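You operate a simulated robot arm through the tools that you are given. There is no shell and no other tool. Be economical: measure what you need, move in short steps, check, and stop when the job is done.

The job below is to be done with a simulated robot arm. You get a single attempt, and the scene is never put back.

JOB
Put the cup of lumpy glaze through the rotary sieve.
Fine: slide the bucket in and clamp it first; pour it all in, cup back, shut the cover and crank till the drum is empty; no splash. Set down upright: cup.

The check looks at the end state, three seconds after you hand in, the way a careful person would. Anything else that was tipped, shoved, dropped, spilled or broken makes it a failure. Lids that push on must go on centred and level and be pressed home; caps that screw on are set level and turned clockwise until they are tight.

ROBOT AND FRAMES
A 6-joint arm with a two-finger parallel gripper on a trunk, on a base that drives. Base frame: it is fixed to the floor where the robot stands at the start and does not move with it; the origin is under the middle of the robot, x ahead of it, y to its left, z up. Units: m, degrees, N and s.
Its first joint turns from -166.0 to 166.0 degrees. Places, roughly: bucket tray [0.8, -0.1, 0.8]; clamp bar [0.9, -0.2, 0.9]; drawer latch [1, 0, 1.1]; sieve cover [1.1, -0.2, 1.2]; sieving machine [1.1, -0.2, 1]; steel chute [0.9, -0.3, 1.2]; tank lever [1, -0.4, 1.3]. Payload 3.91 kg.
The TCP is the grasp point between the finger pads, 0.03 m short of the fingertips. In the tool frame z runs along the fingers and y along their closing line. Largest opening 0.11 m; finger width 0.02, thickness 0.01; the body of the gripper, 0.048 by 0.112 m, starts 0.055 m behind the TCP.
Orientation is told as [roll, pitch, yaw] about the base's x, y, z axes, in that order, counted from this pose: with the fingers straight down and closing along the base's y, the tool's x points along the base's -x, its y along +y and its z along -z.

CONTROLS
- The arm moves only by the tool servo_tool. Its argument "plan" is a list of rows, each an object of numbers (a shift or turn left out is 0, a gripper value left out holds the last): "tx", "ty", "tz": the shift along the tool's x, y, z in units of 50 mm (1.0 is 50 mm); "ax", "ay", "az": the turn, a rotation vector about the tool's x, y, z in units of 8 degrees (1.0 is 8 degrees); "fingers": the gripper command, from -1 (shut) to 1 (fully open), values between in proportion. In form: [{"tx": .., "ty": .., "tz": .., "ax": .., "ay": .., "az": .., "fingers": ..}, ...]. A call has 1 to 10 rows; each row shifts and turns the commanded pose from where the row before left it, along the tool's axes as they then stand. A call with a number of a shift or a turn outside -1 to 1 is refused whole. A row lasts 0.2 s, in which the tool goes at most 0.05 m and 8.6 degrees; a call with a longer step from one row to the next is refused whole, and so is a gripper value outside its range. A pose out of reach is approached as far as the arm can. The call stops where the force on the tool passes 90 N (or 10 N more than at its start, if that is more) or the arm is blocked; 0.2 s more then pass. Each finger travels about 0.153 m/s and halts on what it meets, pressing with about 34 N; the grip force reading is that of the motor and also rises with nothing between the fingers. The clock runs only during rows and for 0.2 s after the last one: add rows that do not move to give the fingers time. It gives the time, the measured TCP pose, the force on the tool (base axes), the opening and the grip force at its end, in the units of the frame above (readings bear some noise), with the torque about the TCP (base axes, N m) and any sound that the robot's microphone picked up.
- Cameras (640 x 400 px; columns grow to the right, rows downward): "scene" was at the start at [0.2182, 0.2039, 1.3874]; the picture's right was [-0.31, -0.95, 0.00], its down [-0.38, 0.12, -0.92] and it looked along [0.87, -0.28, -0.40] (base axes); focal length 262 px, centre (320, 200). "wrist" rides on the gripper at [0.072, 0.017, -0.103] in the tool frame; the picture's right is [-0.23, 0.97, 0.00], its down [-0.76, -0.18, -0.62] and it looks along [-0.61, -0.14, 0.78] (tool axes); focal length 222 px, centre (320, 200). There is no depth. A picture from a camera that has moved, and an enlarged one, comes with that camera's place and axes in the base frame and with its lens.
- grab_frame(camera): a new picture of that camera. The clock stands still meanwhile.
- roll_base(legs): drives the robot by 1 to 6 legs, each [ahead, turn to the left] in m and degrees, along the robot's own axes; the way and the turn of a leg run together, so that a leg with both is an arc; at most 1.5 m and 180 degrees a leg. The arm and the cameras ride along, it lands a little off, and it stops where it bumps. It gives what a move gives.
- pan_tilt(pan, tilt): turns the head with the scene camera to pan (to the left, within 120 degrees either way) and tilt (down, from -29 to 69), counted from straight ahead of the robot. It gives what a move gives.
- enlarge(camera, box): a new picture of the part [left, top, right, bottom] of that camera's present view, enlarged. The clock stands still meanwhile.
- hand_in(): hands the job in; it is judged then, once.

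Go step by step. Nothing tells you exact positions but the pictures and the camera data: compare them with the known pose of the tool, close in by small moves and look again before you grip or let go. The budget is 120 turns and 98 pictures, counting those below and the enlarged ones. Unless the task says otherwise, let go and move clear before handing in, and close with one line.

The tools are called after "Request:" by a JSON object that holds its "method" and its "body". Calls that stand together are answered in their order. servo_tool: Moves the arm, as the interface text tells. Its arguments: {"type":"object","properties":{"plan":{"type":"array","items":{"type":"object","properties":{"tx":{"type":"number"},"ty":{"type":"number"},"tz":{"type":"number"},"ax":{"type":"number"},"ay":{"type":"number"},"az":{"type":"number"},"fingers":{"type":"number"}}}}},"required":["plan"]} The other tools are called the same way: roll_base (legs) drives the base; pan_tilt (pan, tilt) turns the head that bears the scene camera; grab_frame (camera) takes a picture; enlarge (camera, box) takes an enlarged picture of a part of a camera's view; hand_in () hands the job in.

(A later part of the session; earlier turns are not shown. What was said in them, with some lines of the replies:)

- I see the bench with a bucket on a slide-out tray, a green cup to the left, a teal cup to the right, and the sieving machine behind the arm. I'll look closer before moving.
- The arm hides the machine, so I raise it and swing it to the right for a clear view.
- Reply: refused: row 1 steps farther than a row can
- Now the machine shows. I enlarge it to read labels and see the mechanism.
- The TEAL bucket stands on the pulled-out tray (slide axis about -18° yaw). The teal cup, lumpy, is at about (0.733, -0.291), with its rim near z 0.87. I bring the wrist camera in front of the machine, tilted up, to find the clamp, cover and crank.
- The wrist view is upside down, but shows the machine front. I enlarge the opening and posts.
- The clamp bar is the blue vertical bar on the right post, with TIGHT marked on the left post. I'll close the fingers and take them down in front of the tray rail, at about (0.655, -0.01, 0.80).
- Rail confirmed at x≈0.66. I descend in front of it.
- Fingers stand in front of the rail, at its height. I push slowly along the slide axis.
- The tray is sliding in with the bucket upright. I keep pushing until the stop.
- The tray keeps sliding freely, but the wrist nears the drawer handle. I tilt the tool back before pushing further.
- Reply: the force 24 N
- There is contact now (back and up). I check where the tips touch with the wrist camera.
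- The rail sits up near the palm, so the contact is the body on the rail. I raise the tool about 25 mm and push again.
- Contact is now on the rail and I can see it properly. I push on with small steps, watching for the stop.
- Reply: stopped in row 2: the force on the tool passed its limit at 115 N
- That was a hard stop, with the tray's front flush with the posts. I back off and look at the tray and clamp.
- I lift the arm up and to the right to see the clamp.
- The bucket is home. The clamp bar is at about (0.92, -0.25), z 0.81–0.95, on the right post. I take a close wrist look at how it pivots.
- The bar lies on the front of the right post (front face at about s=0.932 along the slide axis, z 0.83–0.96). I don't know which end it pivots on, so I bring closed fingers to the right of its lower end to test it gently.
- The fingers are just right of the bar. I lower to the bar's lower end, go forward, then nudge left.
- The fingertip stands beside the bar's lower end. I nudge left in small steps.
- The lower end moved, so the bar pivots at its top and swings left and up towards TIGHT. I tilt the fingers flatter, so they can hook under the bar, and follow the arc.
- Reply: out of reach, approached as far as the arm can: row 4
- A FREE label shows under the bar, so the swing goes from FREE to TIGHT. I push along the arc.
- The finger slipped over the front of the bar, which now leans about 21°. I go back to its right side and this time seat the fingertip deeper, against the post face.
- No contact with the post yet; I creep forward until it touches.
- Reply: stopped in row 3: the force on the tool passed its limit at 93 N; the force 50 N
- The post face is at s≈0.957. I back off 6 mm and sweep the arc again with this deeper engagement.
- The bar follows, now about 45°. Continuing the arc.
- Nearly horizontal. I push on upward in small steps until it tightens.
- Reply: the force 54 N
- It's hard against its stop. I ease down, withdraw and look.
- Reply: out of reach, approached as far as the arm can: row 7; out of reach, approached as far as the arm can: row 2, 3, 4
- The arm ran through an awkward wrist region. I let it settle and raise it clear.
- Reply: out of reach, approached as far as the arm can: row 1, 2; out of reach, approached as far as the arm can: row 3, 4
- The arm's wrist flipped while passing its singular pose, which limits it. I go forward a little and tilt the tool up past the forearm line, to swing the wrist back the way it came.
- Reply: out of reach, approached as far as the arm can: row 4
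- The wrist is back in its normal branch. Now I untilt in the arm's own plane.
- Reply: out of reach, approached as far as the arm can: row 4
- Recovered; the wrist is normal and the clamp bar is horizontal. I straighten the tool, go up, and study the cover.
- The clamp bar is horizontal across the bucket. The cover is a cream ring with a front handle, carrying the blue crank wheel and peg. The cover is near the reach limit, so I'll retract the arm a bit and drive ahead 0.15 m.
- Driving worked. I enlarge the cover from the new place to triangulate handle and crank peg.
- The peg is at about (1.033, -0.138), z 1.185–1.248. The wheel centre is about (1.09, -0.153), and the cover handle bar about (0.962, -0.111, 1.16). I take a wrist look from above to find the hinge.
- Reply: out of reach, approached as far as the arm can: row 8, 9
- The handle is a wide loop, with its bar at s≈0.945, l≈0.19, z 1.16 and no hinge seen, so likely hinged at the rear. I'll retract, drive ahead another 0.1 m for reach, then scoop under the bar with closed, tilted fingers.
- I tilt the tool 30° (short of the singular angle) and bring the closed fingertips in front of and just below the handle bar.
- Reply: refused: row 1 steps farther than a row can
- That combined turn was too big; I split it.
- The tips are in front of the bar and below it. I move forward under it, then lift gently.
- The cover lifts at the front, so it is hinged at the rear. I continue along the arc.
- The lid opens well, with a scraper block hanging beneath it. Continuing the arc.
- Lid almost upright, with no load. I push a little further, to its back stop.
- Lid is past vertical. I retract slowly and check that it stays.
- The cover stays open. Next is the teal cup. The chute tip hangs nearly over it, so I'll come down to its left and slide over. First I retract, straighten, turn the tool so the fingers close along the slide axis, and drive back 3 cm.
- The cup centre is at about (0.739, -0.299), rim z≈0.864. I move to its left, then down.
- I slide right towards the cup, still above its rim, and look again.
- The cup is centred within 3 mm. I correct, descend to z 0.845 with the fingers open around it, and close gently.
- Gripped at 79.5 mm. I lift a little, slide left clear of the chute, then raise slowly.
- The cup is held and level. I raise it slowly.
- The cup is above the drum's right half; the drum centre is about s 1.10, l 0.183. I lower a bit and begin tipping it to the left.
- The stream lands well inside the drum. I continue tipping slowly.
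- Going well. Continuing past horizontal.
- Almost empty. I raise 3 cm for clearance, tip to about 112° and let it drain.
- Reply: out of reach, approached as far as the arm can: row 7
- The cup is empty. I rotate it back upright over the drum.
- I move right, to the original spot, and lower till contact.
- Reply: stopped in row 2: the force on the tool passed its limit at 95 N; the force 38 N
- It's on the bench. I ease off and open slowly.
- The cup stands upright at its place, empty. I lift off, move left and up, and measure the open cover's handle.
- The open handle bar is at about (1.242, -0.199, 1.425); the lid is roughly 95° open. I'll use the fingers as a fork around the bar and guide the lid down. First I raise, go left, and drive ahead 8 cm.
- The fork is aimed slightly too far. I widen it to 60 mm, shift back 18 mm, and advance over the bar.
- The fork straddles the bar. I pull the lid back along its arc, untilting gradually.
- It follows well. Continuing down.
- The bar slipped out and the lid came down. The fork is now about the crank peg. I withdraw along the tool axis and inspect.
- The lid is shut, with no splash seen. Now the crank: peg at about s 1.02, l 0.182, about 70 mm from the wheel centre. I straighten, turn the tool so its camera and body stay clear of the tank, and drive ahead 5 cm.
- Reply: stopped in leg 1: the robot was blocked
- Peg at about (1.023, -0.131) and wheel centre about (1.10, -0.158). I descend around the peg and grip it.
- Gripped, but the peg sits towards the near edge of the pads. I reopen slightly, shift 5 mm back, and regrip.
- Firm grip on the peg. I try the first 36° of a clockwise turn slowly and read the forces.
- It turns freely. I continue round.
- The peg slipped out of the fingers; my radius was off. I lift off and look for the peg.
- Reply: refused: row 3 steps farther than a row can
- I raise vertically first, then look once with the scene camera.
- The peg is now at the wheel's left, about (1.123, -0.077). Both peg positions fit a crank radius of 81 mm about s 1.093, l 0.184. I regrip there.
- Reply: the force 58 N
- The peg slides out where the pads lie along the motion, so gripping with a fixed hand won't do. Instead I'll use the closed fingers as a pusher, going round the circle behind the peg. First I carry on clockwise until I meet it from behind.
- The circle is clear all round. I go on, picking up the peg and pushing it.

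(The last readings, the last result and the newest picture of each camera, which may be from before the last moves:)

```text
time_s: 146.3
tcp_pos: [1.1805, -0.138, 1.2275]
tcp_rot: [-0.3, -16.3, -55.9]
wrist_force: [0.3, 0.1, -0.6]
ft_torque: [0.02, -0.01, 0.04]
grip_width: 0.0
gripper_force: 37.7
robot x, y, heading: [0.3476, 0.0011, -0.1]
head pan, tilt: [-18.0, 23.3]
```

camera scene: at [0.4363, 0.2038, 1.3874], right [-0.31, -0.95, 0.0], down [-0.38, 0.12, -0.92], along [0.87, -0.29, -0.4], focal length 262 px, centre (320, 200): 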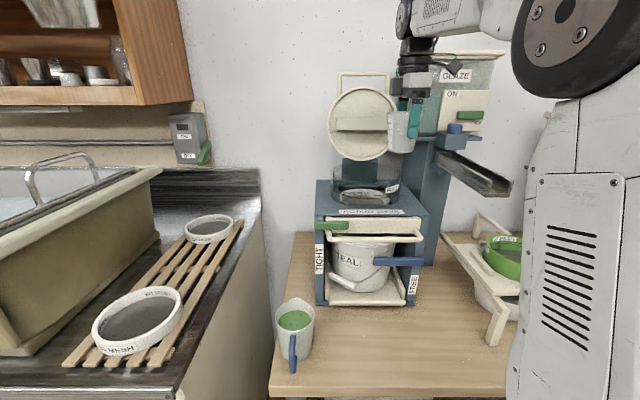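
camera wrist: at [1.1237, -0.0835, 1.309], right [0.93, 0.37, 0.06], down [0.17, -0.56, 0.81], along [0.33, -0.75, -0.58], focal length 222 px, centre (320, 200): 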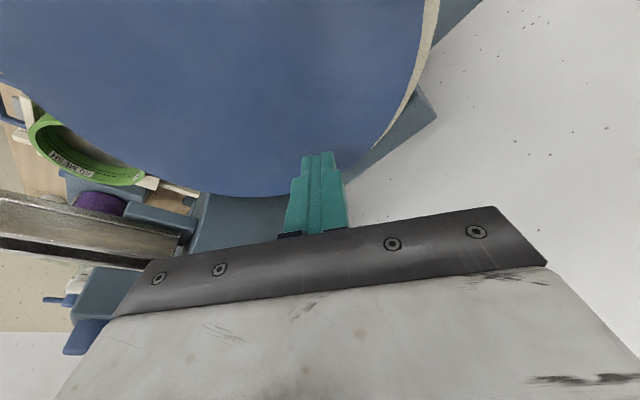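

Forces stay near zero. I push round to the front and use one picture to confirm that the peg travels with the fingers.

Request:
{"method": "servo_tool", "body": {"plan": [{"tx": -0.662, "tz": 0.191, "ty": -0.513}, {"tx": -0.327, "tz": 0.094, "ty": -0.789}, {"tx": 0.096, "tz": -0.028, "ty": -0.854}, {"tx": 0.494, "tz": -0.141, "ty": -0.69}, {"tx": 0.758, "tz": -0.218, "ty": -0.34}, {"tx": 0.821, "tz": -0.236, "ty": 0.1}, {"tx": 0.662, "tz": -0.191, "ty": 0.513}]}}

Request:
{"method": "enlarge", "body": {"camera": "scene", "box": [310, 110, 460, 250]}}

```text
time_s: 147.9
tcp_pos: [1.0203, -0.1283, 1.2253]
tcp_rot: [-0.4, -16.3, -55.8]
wrist_force: [0.7, -0.1, -0.6]
ft_torque: [0.02, 0.03, -0.02]
grip_width: 0.0
gripper_force: 38.0
robot x, y, heading: [0.3442, 0.0019, 0.1]
head pan, tilt: [-18.0, 23.3]
```

```text
2.86 times, centred on (385, 180) of scene
camera zoom: at [0.5654, 0.2037, 1.3874], right [-0.31, -0.95, 0.0], down [-0.38, 0.12, -0.92], along [0.87, -0.29, -0.4], focal length 747 px, centre (134, 257)
```

zoom: 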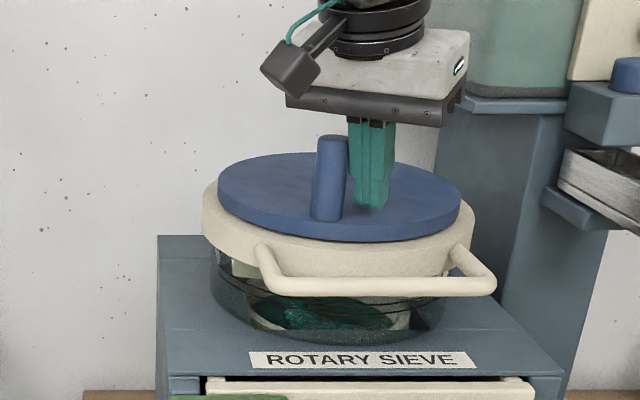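

Pushing works: the peg travels just ahead of the fingers and the drum has nearly drained. I crank several more turns.

Request:
{"method": "servo_tool", "body": {"plan": [{"tx": 0.327, "tz": -0.094, "ty": 0.789}, {"tx": -0.096, "tz": 0.028, "ty": 0.854}, {"tx": -0.494, "tz": 0.141, "ty": 0.69}, {"tx": -0.758, "tz": 0.218, "ty": 0.34}, {"tx": -0.821, "tz": 0.236, "ty": -0.1}, {"tx": -0.662, "tz": 0.191, "ty": -0.513}]}}

Request:
{"method": "servo_tool", "body": {"plan": [{"tx": -0.327, "tz": 0.094, "ty": -0.789}, {"tx": 0.096, "tz": -0.028, "ty": -0.854}, {"tx": 0.494, "tz": -0.141, "ty": -0.69}, {"tx": 0.758, "tz": -0.218, "ty": -0.34}, {"tx": 0.821, "tz": -0.236, "ty": 0.1}, {"tx": 0.662, "tz": -0.191, "ty": 0.513}]}}

Request:
{"method": "servo_tool", "body": {"plan": [{"tx": 0.327, "tz": -0.094, "ty": 0.789}, {"tx": -0.096, "tz": 0.028, "ty": 0.854}, {"tx": -0.494, "tz": 0.141, "ty": 0.69}, {"tx": -0.758, "tz": 0.218, "ty": 0.34}, {"tx": -0.821, "tz": 0.236, "ty": -0.1}, {"tx": -0.662, "tz": 0.191, "ty": -0.513}]}}

Request:
{"method": "servo_tool", "body": {"plan": [{"tx": -0.327, "tz": 0.094, "ty": -0.789}, {"tx": 0.096, "tz": -0.028, "ty": -0.854}, {"tx": 0.494, "tz": -0.141, "ty": -0.69}, {"tx": 0.758, "tz": -0.218, "ty": -0.34}, {"tx": 0.821, "tz": -0.236, "ty": 0.1}, {"tx": 0.662, "tz": -0.191, "ty": 0.513}]}}

```text
time_s: 149.3
tcp_pos: [1.1781, -0.1799, 1.2288]
tcp_rot: [-0.4, -16.3, -55.8]
wrist_force: [0.4, -0.2, -0.7]
ft_torque: [-0.05, 0.0, 0.0]
grip_width: 0.0
gripper_force: 37.8
robot x, y, heading: [0.3486, 0.0057, -0.1]
head pan, tilt: [-18.0, 23.3]
```

```text
time_s: 150.7
tcp_pos: [1.0205, -0.1318, 1.2276]
tcp_rot: [-0.5, -16.4, -55.7]
wrist_force: [0.6, 0.3, 0.6]
ft_torque: [0.0, 0.02, -0.05]
grip_width: 0.0
gripper_force: 37.8
robot x, y, heading: [0.3422, 0.0032, -0.3]
head pan, tilt: [-18.0, 23.3]
```

```text
time_s: 152.1
tcp_pos: [1.1791, -0.179, 1.2281]
tcp_rot: [-0.4, -16.4, -55.7]
wrist_force: [0.2, 0.1, -0.4]
ft_torque: [-0.02, -0.01, -0.01]
grip_width: 0.0001
gripper_force: 38.0
robot x, y, heading: [0.3471, 0.0014, -0.2]
head pan, tilt: [-18.0, 23.3]
```

```text
time_s: 153.5
tcp_pos: [1.0212, -0.1286, 1.2289]
tcp_rot: [-0.4, -16.3, -55.8]
wrist_force: [-0.3, -0.6, -0.5]
ft_torque: [0.02, 0.0, 0.03]
grip_width: 0.0
gripper_force: 37.7
robot x, y, heading: [0.347, 0.002, -0.0]
head pan, tilt: [-18.0, 23.3]
```

Two more turns done, and the path repeats well. I do two more for a full emptying.

Request:
{"method": "servo_tool", "body": {"plan": [{"tx": 0.327, "tz": -0.094, "ty": 0.789}, {"tx": -0.096, "tz": 0.028, "ty": 0.854}, {"tx": -0.494, "tz": 0.141, "ty": 0.69}, {"tx": -0.758, "tz": 0.218, "ty": 0.34}, {"tx": -0.821, "tz": 0.236, "ty": -0.1}, {"tx": -0.662, "tz": 0.191, "ty": -0.513}]}}

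Request:
{"method": "servo_tool", "body": {"plan": [{"tx": -0.327, "tz": 0.094, "ty": -0.789}, {"tx": 0.096, "tz": -0.028, "ty": -0.854}, {"tx": 0.494, "tz": -0.141, "ty": -0.69}, {"tx": 0.758, "tz": -0.218, "ty": -0.34}, {"tx": 0.821, "tz": -0.236, "ty": 0.1}, {"tx": 0.662, "tz": -0.191, "ty": 0.513}]}}

Request:
{"method": "servo_tool", "body": {"plan": [{"tx": 0.327, "tz": -0.094, "ty": 0.789}, {"tx": -0.096, "tz": 0.028, "ty": 0.854}, {"tx": -0.494, "tz": 0.141, "ty": 0.69}, {"tx": -0.758, "tz": 0.218, "ty": 0.34}, {"tx": -0.821, "tz": 0.236, "ty": -0.1}, {"tx": -0.662, "tz": 0.191, "ty": -0.513}]}}

Request:
{"method": "servo_tool", "body": {"plan": [{"tx": -0.327, "tz": 0.094, "ty": -0.789}, {"tx": 0.096, "tz": -0.028, "ty": -0.854}, {"tx": 0.494, "tz": -0.141, "ty": -0.69}, {"tx": 0.758, "tz": -0.218, "ty": -0.34}, {"tx": 0.821, "tz": -0.236, "ty": 0.1}, {"tx": 0.662, "tz": -0.191, "ty": 0.513}]}}

```text
time_s: 154.9
tcp_pos: [1.178, -0.1798, 1.2289]
tcp_rot: [-0.4, -16.3, -55.7]
wrist_force: [-0.1, 0.8, 0.6]
ft_torque: [-0.02, 0.01, 0.01]
grip_width: 0.0
gripper_force: 37.9
robot x, y, heading: [0.3463, 0.0025, -0.1]
head pan, tilt: [-18.0, 23.3]
```

```text
time_s: 156.3
tcp_pos: [1.0219, -0.1308, 1.2283]
tcp_rot: [-0.3, -16.2, -55.8]
wrist_force: [0.1, 0.7, 0.2]
ft_torque: [-0.01, 0.02, 0.01]
grip_width: 0.0002
gripper_force: 37.6
robot x, y, heading: [0.3491, -0.0012, -0.1]
head pan, tilt: [-18.0, 23.3]
```

```text
time_s: 157.7
tcp_pos: [1.1764, -0.1818, 1.2275]
tcp_rot: [-0.4, -16.3, -55.8]
wrist_force: [-0.8, 0.0, -0.3]
ft_torque: [-0.02, 0.02, -0.01]
grip_width: 0.0001
gripper_force: 38.1
robot x, y, heading: [0.3449, -0.0002, -0.3]
head pan, tilt: [-18.0, 23.3]
```

```text
time_s: 159.1
tcp_pos: [1.0199, -0.1291, 1.2297]
tcp_rot: [-0.4, -16.3, -55.8]
wrist_force: [-0.2, -0.7, -0.1]
ft_torque: [0.0, 0.02, -0.02]
grip_width: 0.0001
gripper_force: 37.3
robot x, y, heading: [0.3479, 0.0009, -0.1]
head pan, tilt: [-18.0, 23.3]
```

I lift off, move back clear, and use the last picture to check the whole scene.

Request:
{"method": "servo_tool", "body": {"plan": [{"tx": -0.138, "tz": -0.48}, {"tx": -0.25, "tz": -0.9}, {"tx": -0.25, "tz": -0.9}, {"tx": -0.25, "tz": -0.9}, {"tx": 0.8, "tz": -0.3}, {"tx": 0.8, "tz": -0.3}, {"tx": 0.5, "tz": -0.2}]}}

Request:
{"method": "grab_frame", "body": {"camera": "scene"}}

```text
time_s: 160.7
tcp_pos: [0.9572, -0.0345, 1.4001]
tcp_rot: [-0.3, -16.3, -55.9]
wrist_force: [0.4, -0.4, 0.3]
ft_torque: [-0.02, 0.06, 0.05]
grip_width: 0.0001
gripper_force: 37.8
robot x, y, heading: [0.3466, 0.0009, 0.2]
head pan, tilt: [-18.0, 23.3]
```

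```text
0 pictures are left
camera scene: at [0.5655, 0.2038, 1.3874], right [-0.31, -0.95, 0.0], down [-0.38, 0.12, -0.92], along [0.87, -0.29, -0.4], focal length 262 px, centre (320, 200)
```

scene: 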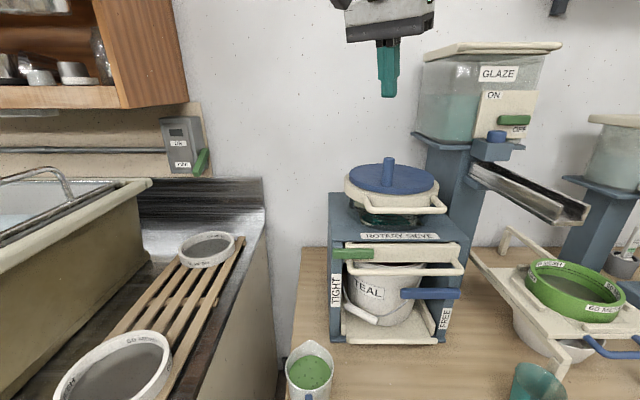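

Everything looks in order, but a green tint remains in the drum and I have no pictures left. I go back down and crank a few more turns to be sure it's empty.

Request:
{"method": "servo_tool", "body": {"plan": [{"tx": -0.5, "tz": 0.2}, {"tx": -0.8, "tz": 0.3}, {"tx": -0.8, "tz": 0.3}, {"tx": 0.25, "tz": 0.9}, {"tx": 0.25, "tz": 0.9}, {"tx": 0.25, "tz": 0.9}, {"tx": 0.138, "tz": 0.48}, {}]}}

```text
time_s: 162.5
tcp_pos: [1.0179, -0.1276, 1.2275]
tcp_rot: [-0.4, -16.3, -55.8]
wrist_force: [-0.2, -0.2, -0.1]
ft_torque: [0.01, 0.01, 0.0]
grip_width: 0.0
gripper_force: 37.7
robot x, y, heading: [0.3461, 0.0036, -0.2]
head pan, tilt: [-18.0, 23.3]
```

Request:
{"method": "servo_tool", "body": {"plan": [{"tx": 0.327, "tz": -0.094, "ty": 0.789}, {"tx": -0.096, "tz": 0.028, "ty": 0.854}, {"tx": -0.494, "tz": 0.141, "ty": 0.69}, {"tx": -0.758, "tz": 0.218, "ty": 0.34}, {"tx": -0.821, "tz": 0.236, "ty": -0.1}, {"tx": -0.662, "tz": 0.191, "ty": -0.513}]}}

Request:
{"method": "servo_tool", "body": {"plan": [{"tx": -0.327, "tz": 0.094, "ty": -0.789}, {"tx": 0.096, "tz": -0.028, "ty": -0.854}, {"tx": 0.494, "tz": -0.141, "ty": -0.69}, {"tx": 0.758, "tz": -0.218, "ty": -0.34}, {"tx": 0.821, "tz": -0.236, "ty": 0.1}, {"tx": 0.662, "tz": -0.191, "ty": 0.513}]}}

Request:
{"method": "servo_tool", "body": {"plan": [{"tx": 0.327, "tz": -0.094, "ty": 0.789}, {"tx": -0.096, "tz": 0.028, "ty": 0.854}, {"tx": -0.494, "tz": 0.141, "ty": 0.69}, {"tx": -0.758, "tz": 0.218, "ty": 0.34}, {"tx": -0.821, "tz": 0.236, "ty": -0.1}, {"tx": -0.662, "tz": 0.191, "ty": -0.513}]}}

Request:
{"method": "servo_tool", "body": {"plan": [{"tx": -0.327, "tz": 0.094, "ty": -0.789}, {"tx": 0.096, "tz": -0.028, "ty": -0.854}, {"tx": 0.494, "tz": -0.141, "ty": -0.69}, {"tx": 0.758, "tz": -0.218, "ty": -0.34}, {"tx": 0.821, "tz": -0.236, "ty": 0.1}, {"tx": 0.662, "tz": -0.191, "ty": 0.513}]}}

Request:
{"method": "servo_tool", "body": {"plan": [{"tx": 0.327, "tz": -0.094, "ty": 0.789}, {"tx": -0.096, "tz": 0.028, "ty": 0.854}, {"tx": -0.494, "tz": 0.141, "ty": 0.69}, {"tx": -0.758, "tz": 0.218, "ty": 0.34}, {"tx": -0.821, "tz": 0.236, "ty": -0.1}, {"tx": -0.662, "tz": 0.191, "ty": -0.513}]}}

Request:
{"method": "servo_tool", "body": {"plan": [{"tx": -0.327, "tz": 0.094, "ty": -0.789}, {"tx": 0.096, "tz": -0.028, "ty": -0.854}, {"tx": 0.494, "tz": -0.141, "ty": -0.69}, {"tx": 0.758, "tz": -0.218, "ty": -0.34}, {"tx": 0.821, "tz": -0.236, "ty": 0.1}, {"tx": 0.662, "tz": -0.191, "ty": 0.513}]}}

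Request:
{"method": "servo_tool", "body": {"plan": [{"tx": 0.327, "tz": -0.094, "ty": 0.789}, {"tx": -0.096, "tz": 0.028, "ty": 0.854}, {"tx": -0.494, "tz": 0.141, "ty": 0.69}, {"tx": -0.758, "tz": 0.218, "ty": 0.34}, {"tx": -0.821, "tz": 0.236, "ty": -0.1}, {"tx": -0.662, "tz": 0.191, "ty": -0.513}]}}

Request:
{"method": "servo_tool", "body": {"plan": [{"tx": -0.327, "tz": 0.094, "ty": -0.789}, {"tx": 0.096, "tz": -0.028, "ty": -0.854}, {"tx": 0.494, "tz": -0.141, "ty": -0.69}, {"tx": 0.758, "tz": -0.218, "ty": -0.34}, {"tx": 0.821, "tz": -0.236, "ty": 0.1}, {"tx": 0.662, "tz": -0.191, "ty": 0.513}]}}

```text
time_s: 163.9
tcp_pos: [1.1775, -0.1778, 1.2298]
tcp_rot: [-0.5, -16.3, -55.7]
wrist_force: [-0.3, 0.0, 0.2]
ft_torque: [-0.05, -0.01, 0.0]
grip_width: 0.0001
gripper_force: 37.5
robot x, y, heading: [0.3493, 0.0008, -0.1]
head pan, tilt: [-18.0, 23.3]
```

```text
time_s: 165.3
tcp_pos: [1.0199, -0.129, 1.2287]
tcp_rot: [-0.4, -16.2, -55.7]
wrist_force: [0.0, -0.5, 0.0]
ft_torque: [0.01, -0.01, 0.01]
grip_width: 0.0
gripper_force: 37.1
robot x, y, heading: [0.346, -0.0004, -0.3]
head pan, tilt: [-18.0, 23.3]
```

```text
time_s: 166.7
tcp_pos: [1.1787, -0.1774, 1.2288]
tcp_rot: [-0.4, -16.3, -55.7]
wrist_force: [0.3, 0.6, 0.5]
ft_torque: [-0.05, 0.03, 0.02]
grip_width: 0.0
gripper_force: 37.8
robot x, y, heading: [0.344, -0.0014, -0.2]
head pan, tilt: [-18.0, 23.3]
```

```text
time_s: 168.1
tcp_pos: [1.0217, -0.1267, 1.227]
tcp_rot: [-0.4, -16.3, -55.8]
wrist_force: [0.4, -0.3, 0.0]
ft_torque: [0.04, 0.03, 0.0]
grip_width: 0.0003
gripper_force: 37.6
robot x, y, heading: [0.3461, 0.0011, -0.1]
head pan, tilt: [-18.0, 23.3]
```

```text
time_s: 169.5
tcp_pos: [1.1785, -0.1797, 1.2279]
tcp_rot: [-0.4, -16.2, -55.7]
wrist_force: [0.1, 0.3, 0.4]
ft_torque: [-0.01, 0.01, 0.0]
grip_width: 0.0
gripper_force: 37.4
robot x, y, heading: [0.3448, 0.0004, 0.1]
head pan, tilt: [-18.0, 23.3]
```

```text
time_s: 170.9
tcp_pos: [1.0189, -0.1299, 1.2277]
tcp_rot: [-0.3, -16.2, -55.7]
wrist_force: [0.2, 0.1, 0.0]
ft_torque: [0.01, -0.05, 0.0]
grip_width: 0.0001
gripper_force: 37.5
robot x, y, heading: [0.3467, -0.0007, -0.3]
head pan, tilt: [-18.0, 23.3]
```

```text
time_s: 172.3
tcp_pos: [1.1782, -0.1772, 1.2272]
tcp_rot: [-0.4, -16.3, -55.7]
wrist_force: [1.0, 1.0, -0.9]
ft_torque: [-0.04, -0.02, 0.0]
grip_width: 0.0001
gripper_force: 37.7
robot x, y, heading: [0.347, -0.0, -0.1]
head pan, tilt: [-18.0, 23.3]
```

```text
time_s: 173.7
tcp_pos: [1.0188, -0.1304, 1.2267]
tcp_rot: [-0.3, -16.3, -55.8]
wrist_force: [0.4, 0.1, -0.1]
ft_torque: [0.01, -0.02, -0.01]
grip_width: 0.0
gripper_force: 37.4
robot x, y, heading: [0.3469, 0.0025, 0.0]
head pan, tilt: [-18.0, 23.3]
```

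About eight turns are now done since the peg was picked up. I lift clear and hand in.

Request:
{"method": "servo_tool", "body": {"plan": [{"tx": -0.138, "tz": -0.48}, {"tx": -0.25, "tz": -0.9}, {"tx": -0.25, "tz": -0.9}, {"tx": -0.25, "tz": -0.9}, {"tx": 0.8, "tz": -0.3}, {"tx": 0.8, "tz": -0.3}, {"tx": 0.5, "tz": -0.2}]}}

Request:
{"method": "hand_in", "body": {}}

```text
time_s: 175.3
tcp_pos: [0.9559, -0.0356, 1.4029]
tcp_rot: [-0.4, -16.3, -56.0]
wrist_force: [0.3, 0.9, -0.6]
ft_torque: [-0.02, 0.03, -0.02]
grip_width: 0.0001
gripper_force: 38.0
robot x, y, heading: [0.3462, -0.0007, 0.0]
head pan, tilt: [-18.0, 23.3]
```

```text
The job is handed in.
```

I handed the job in: bucket slid in and clamped, teal glaze poured through the sieve, empty cup set back upright, cover shut, and crank turned about eight times. I had no pictures left after about four of those turns, so I couldn't confirm by eye that the drum is empty. It still showed a green tint in my last view. The lid also slipped from the fingers and dropped the last part of the way while closing; I saw no splash.
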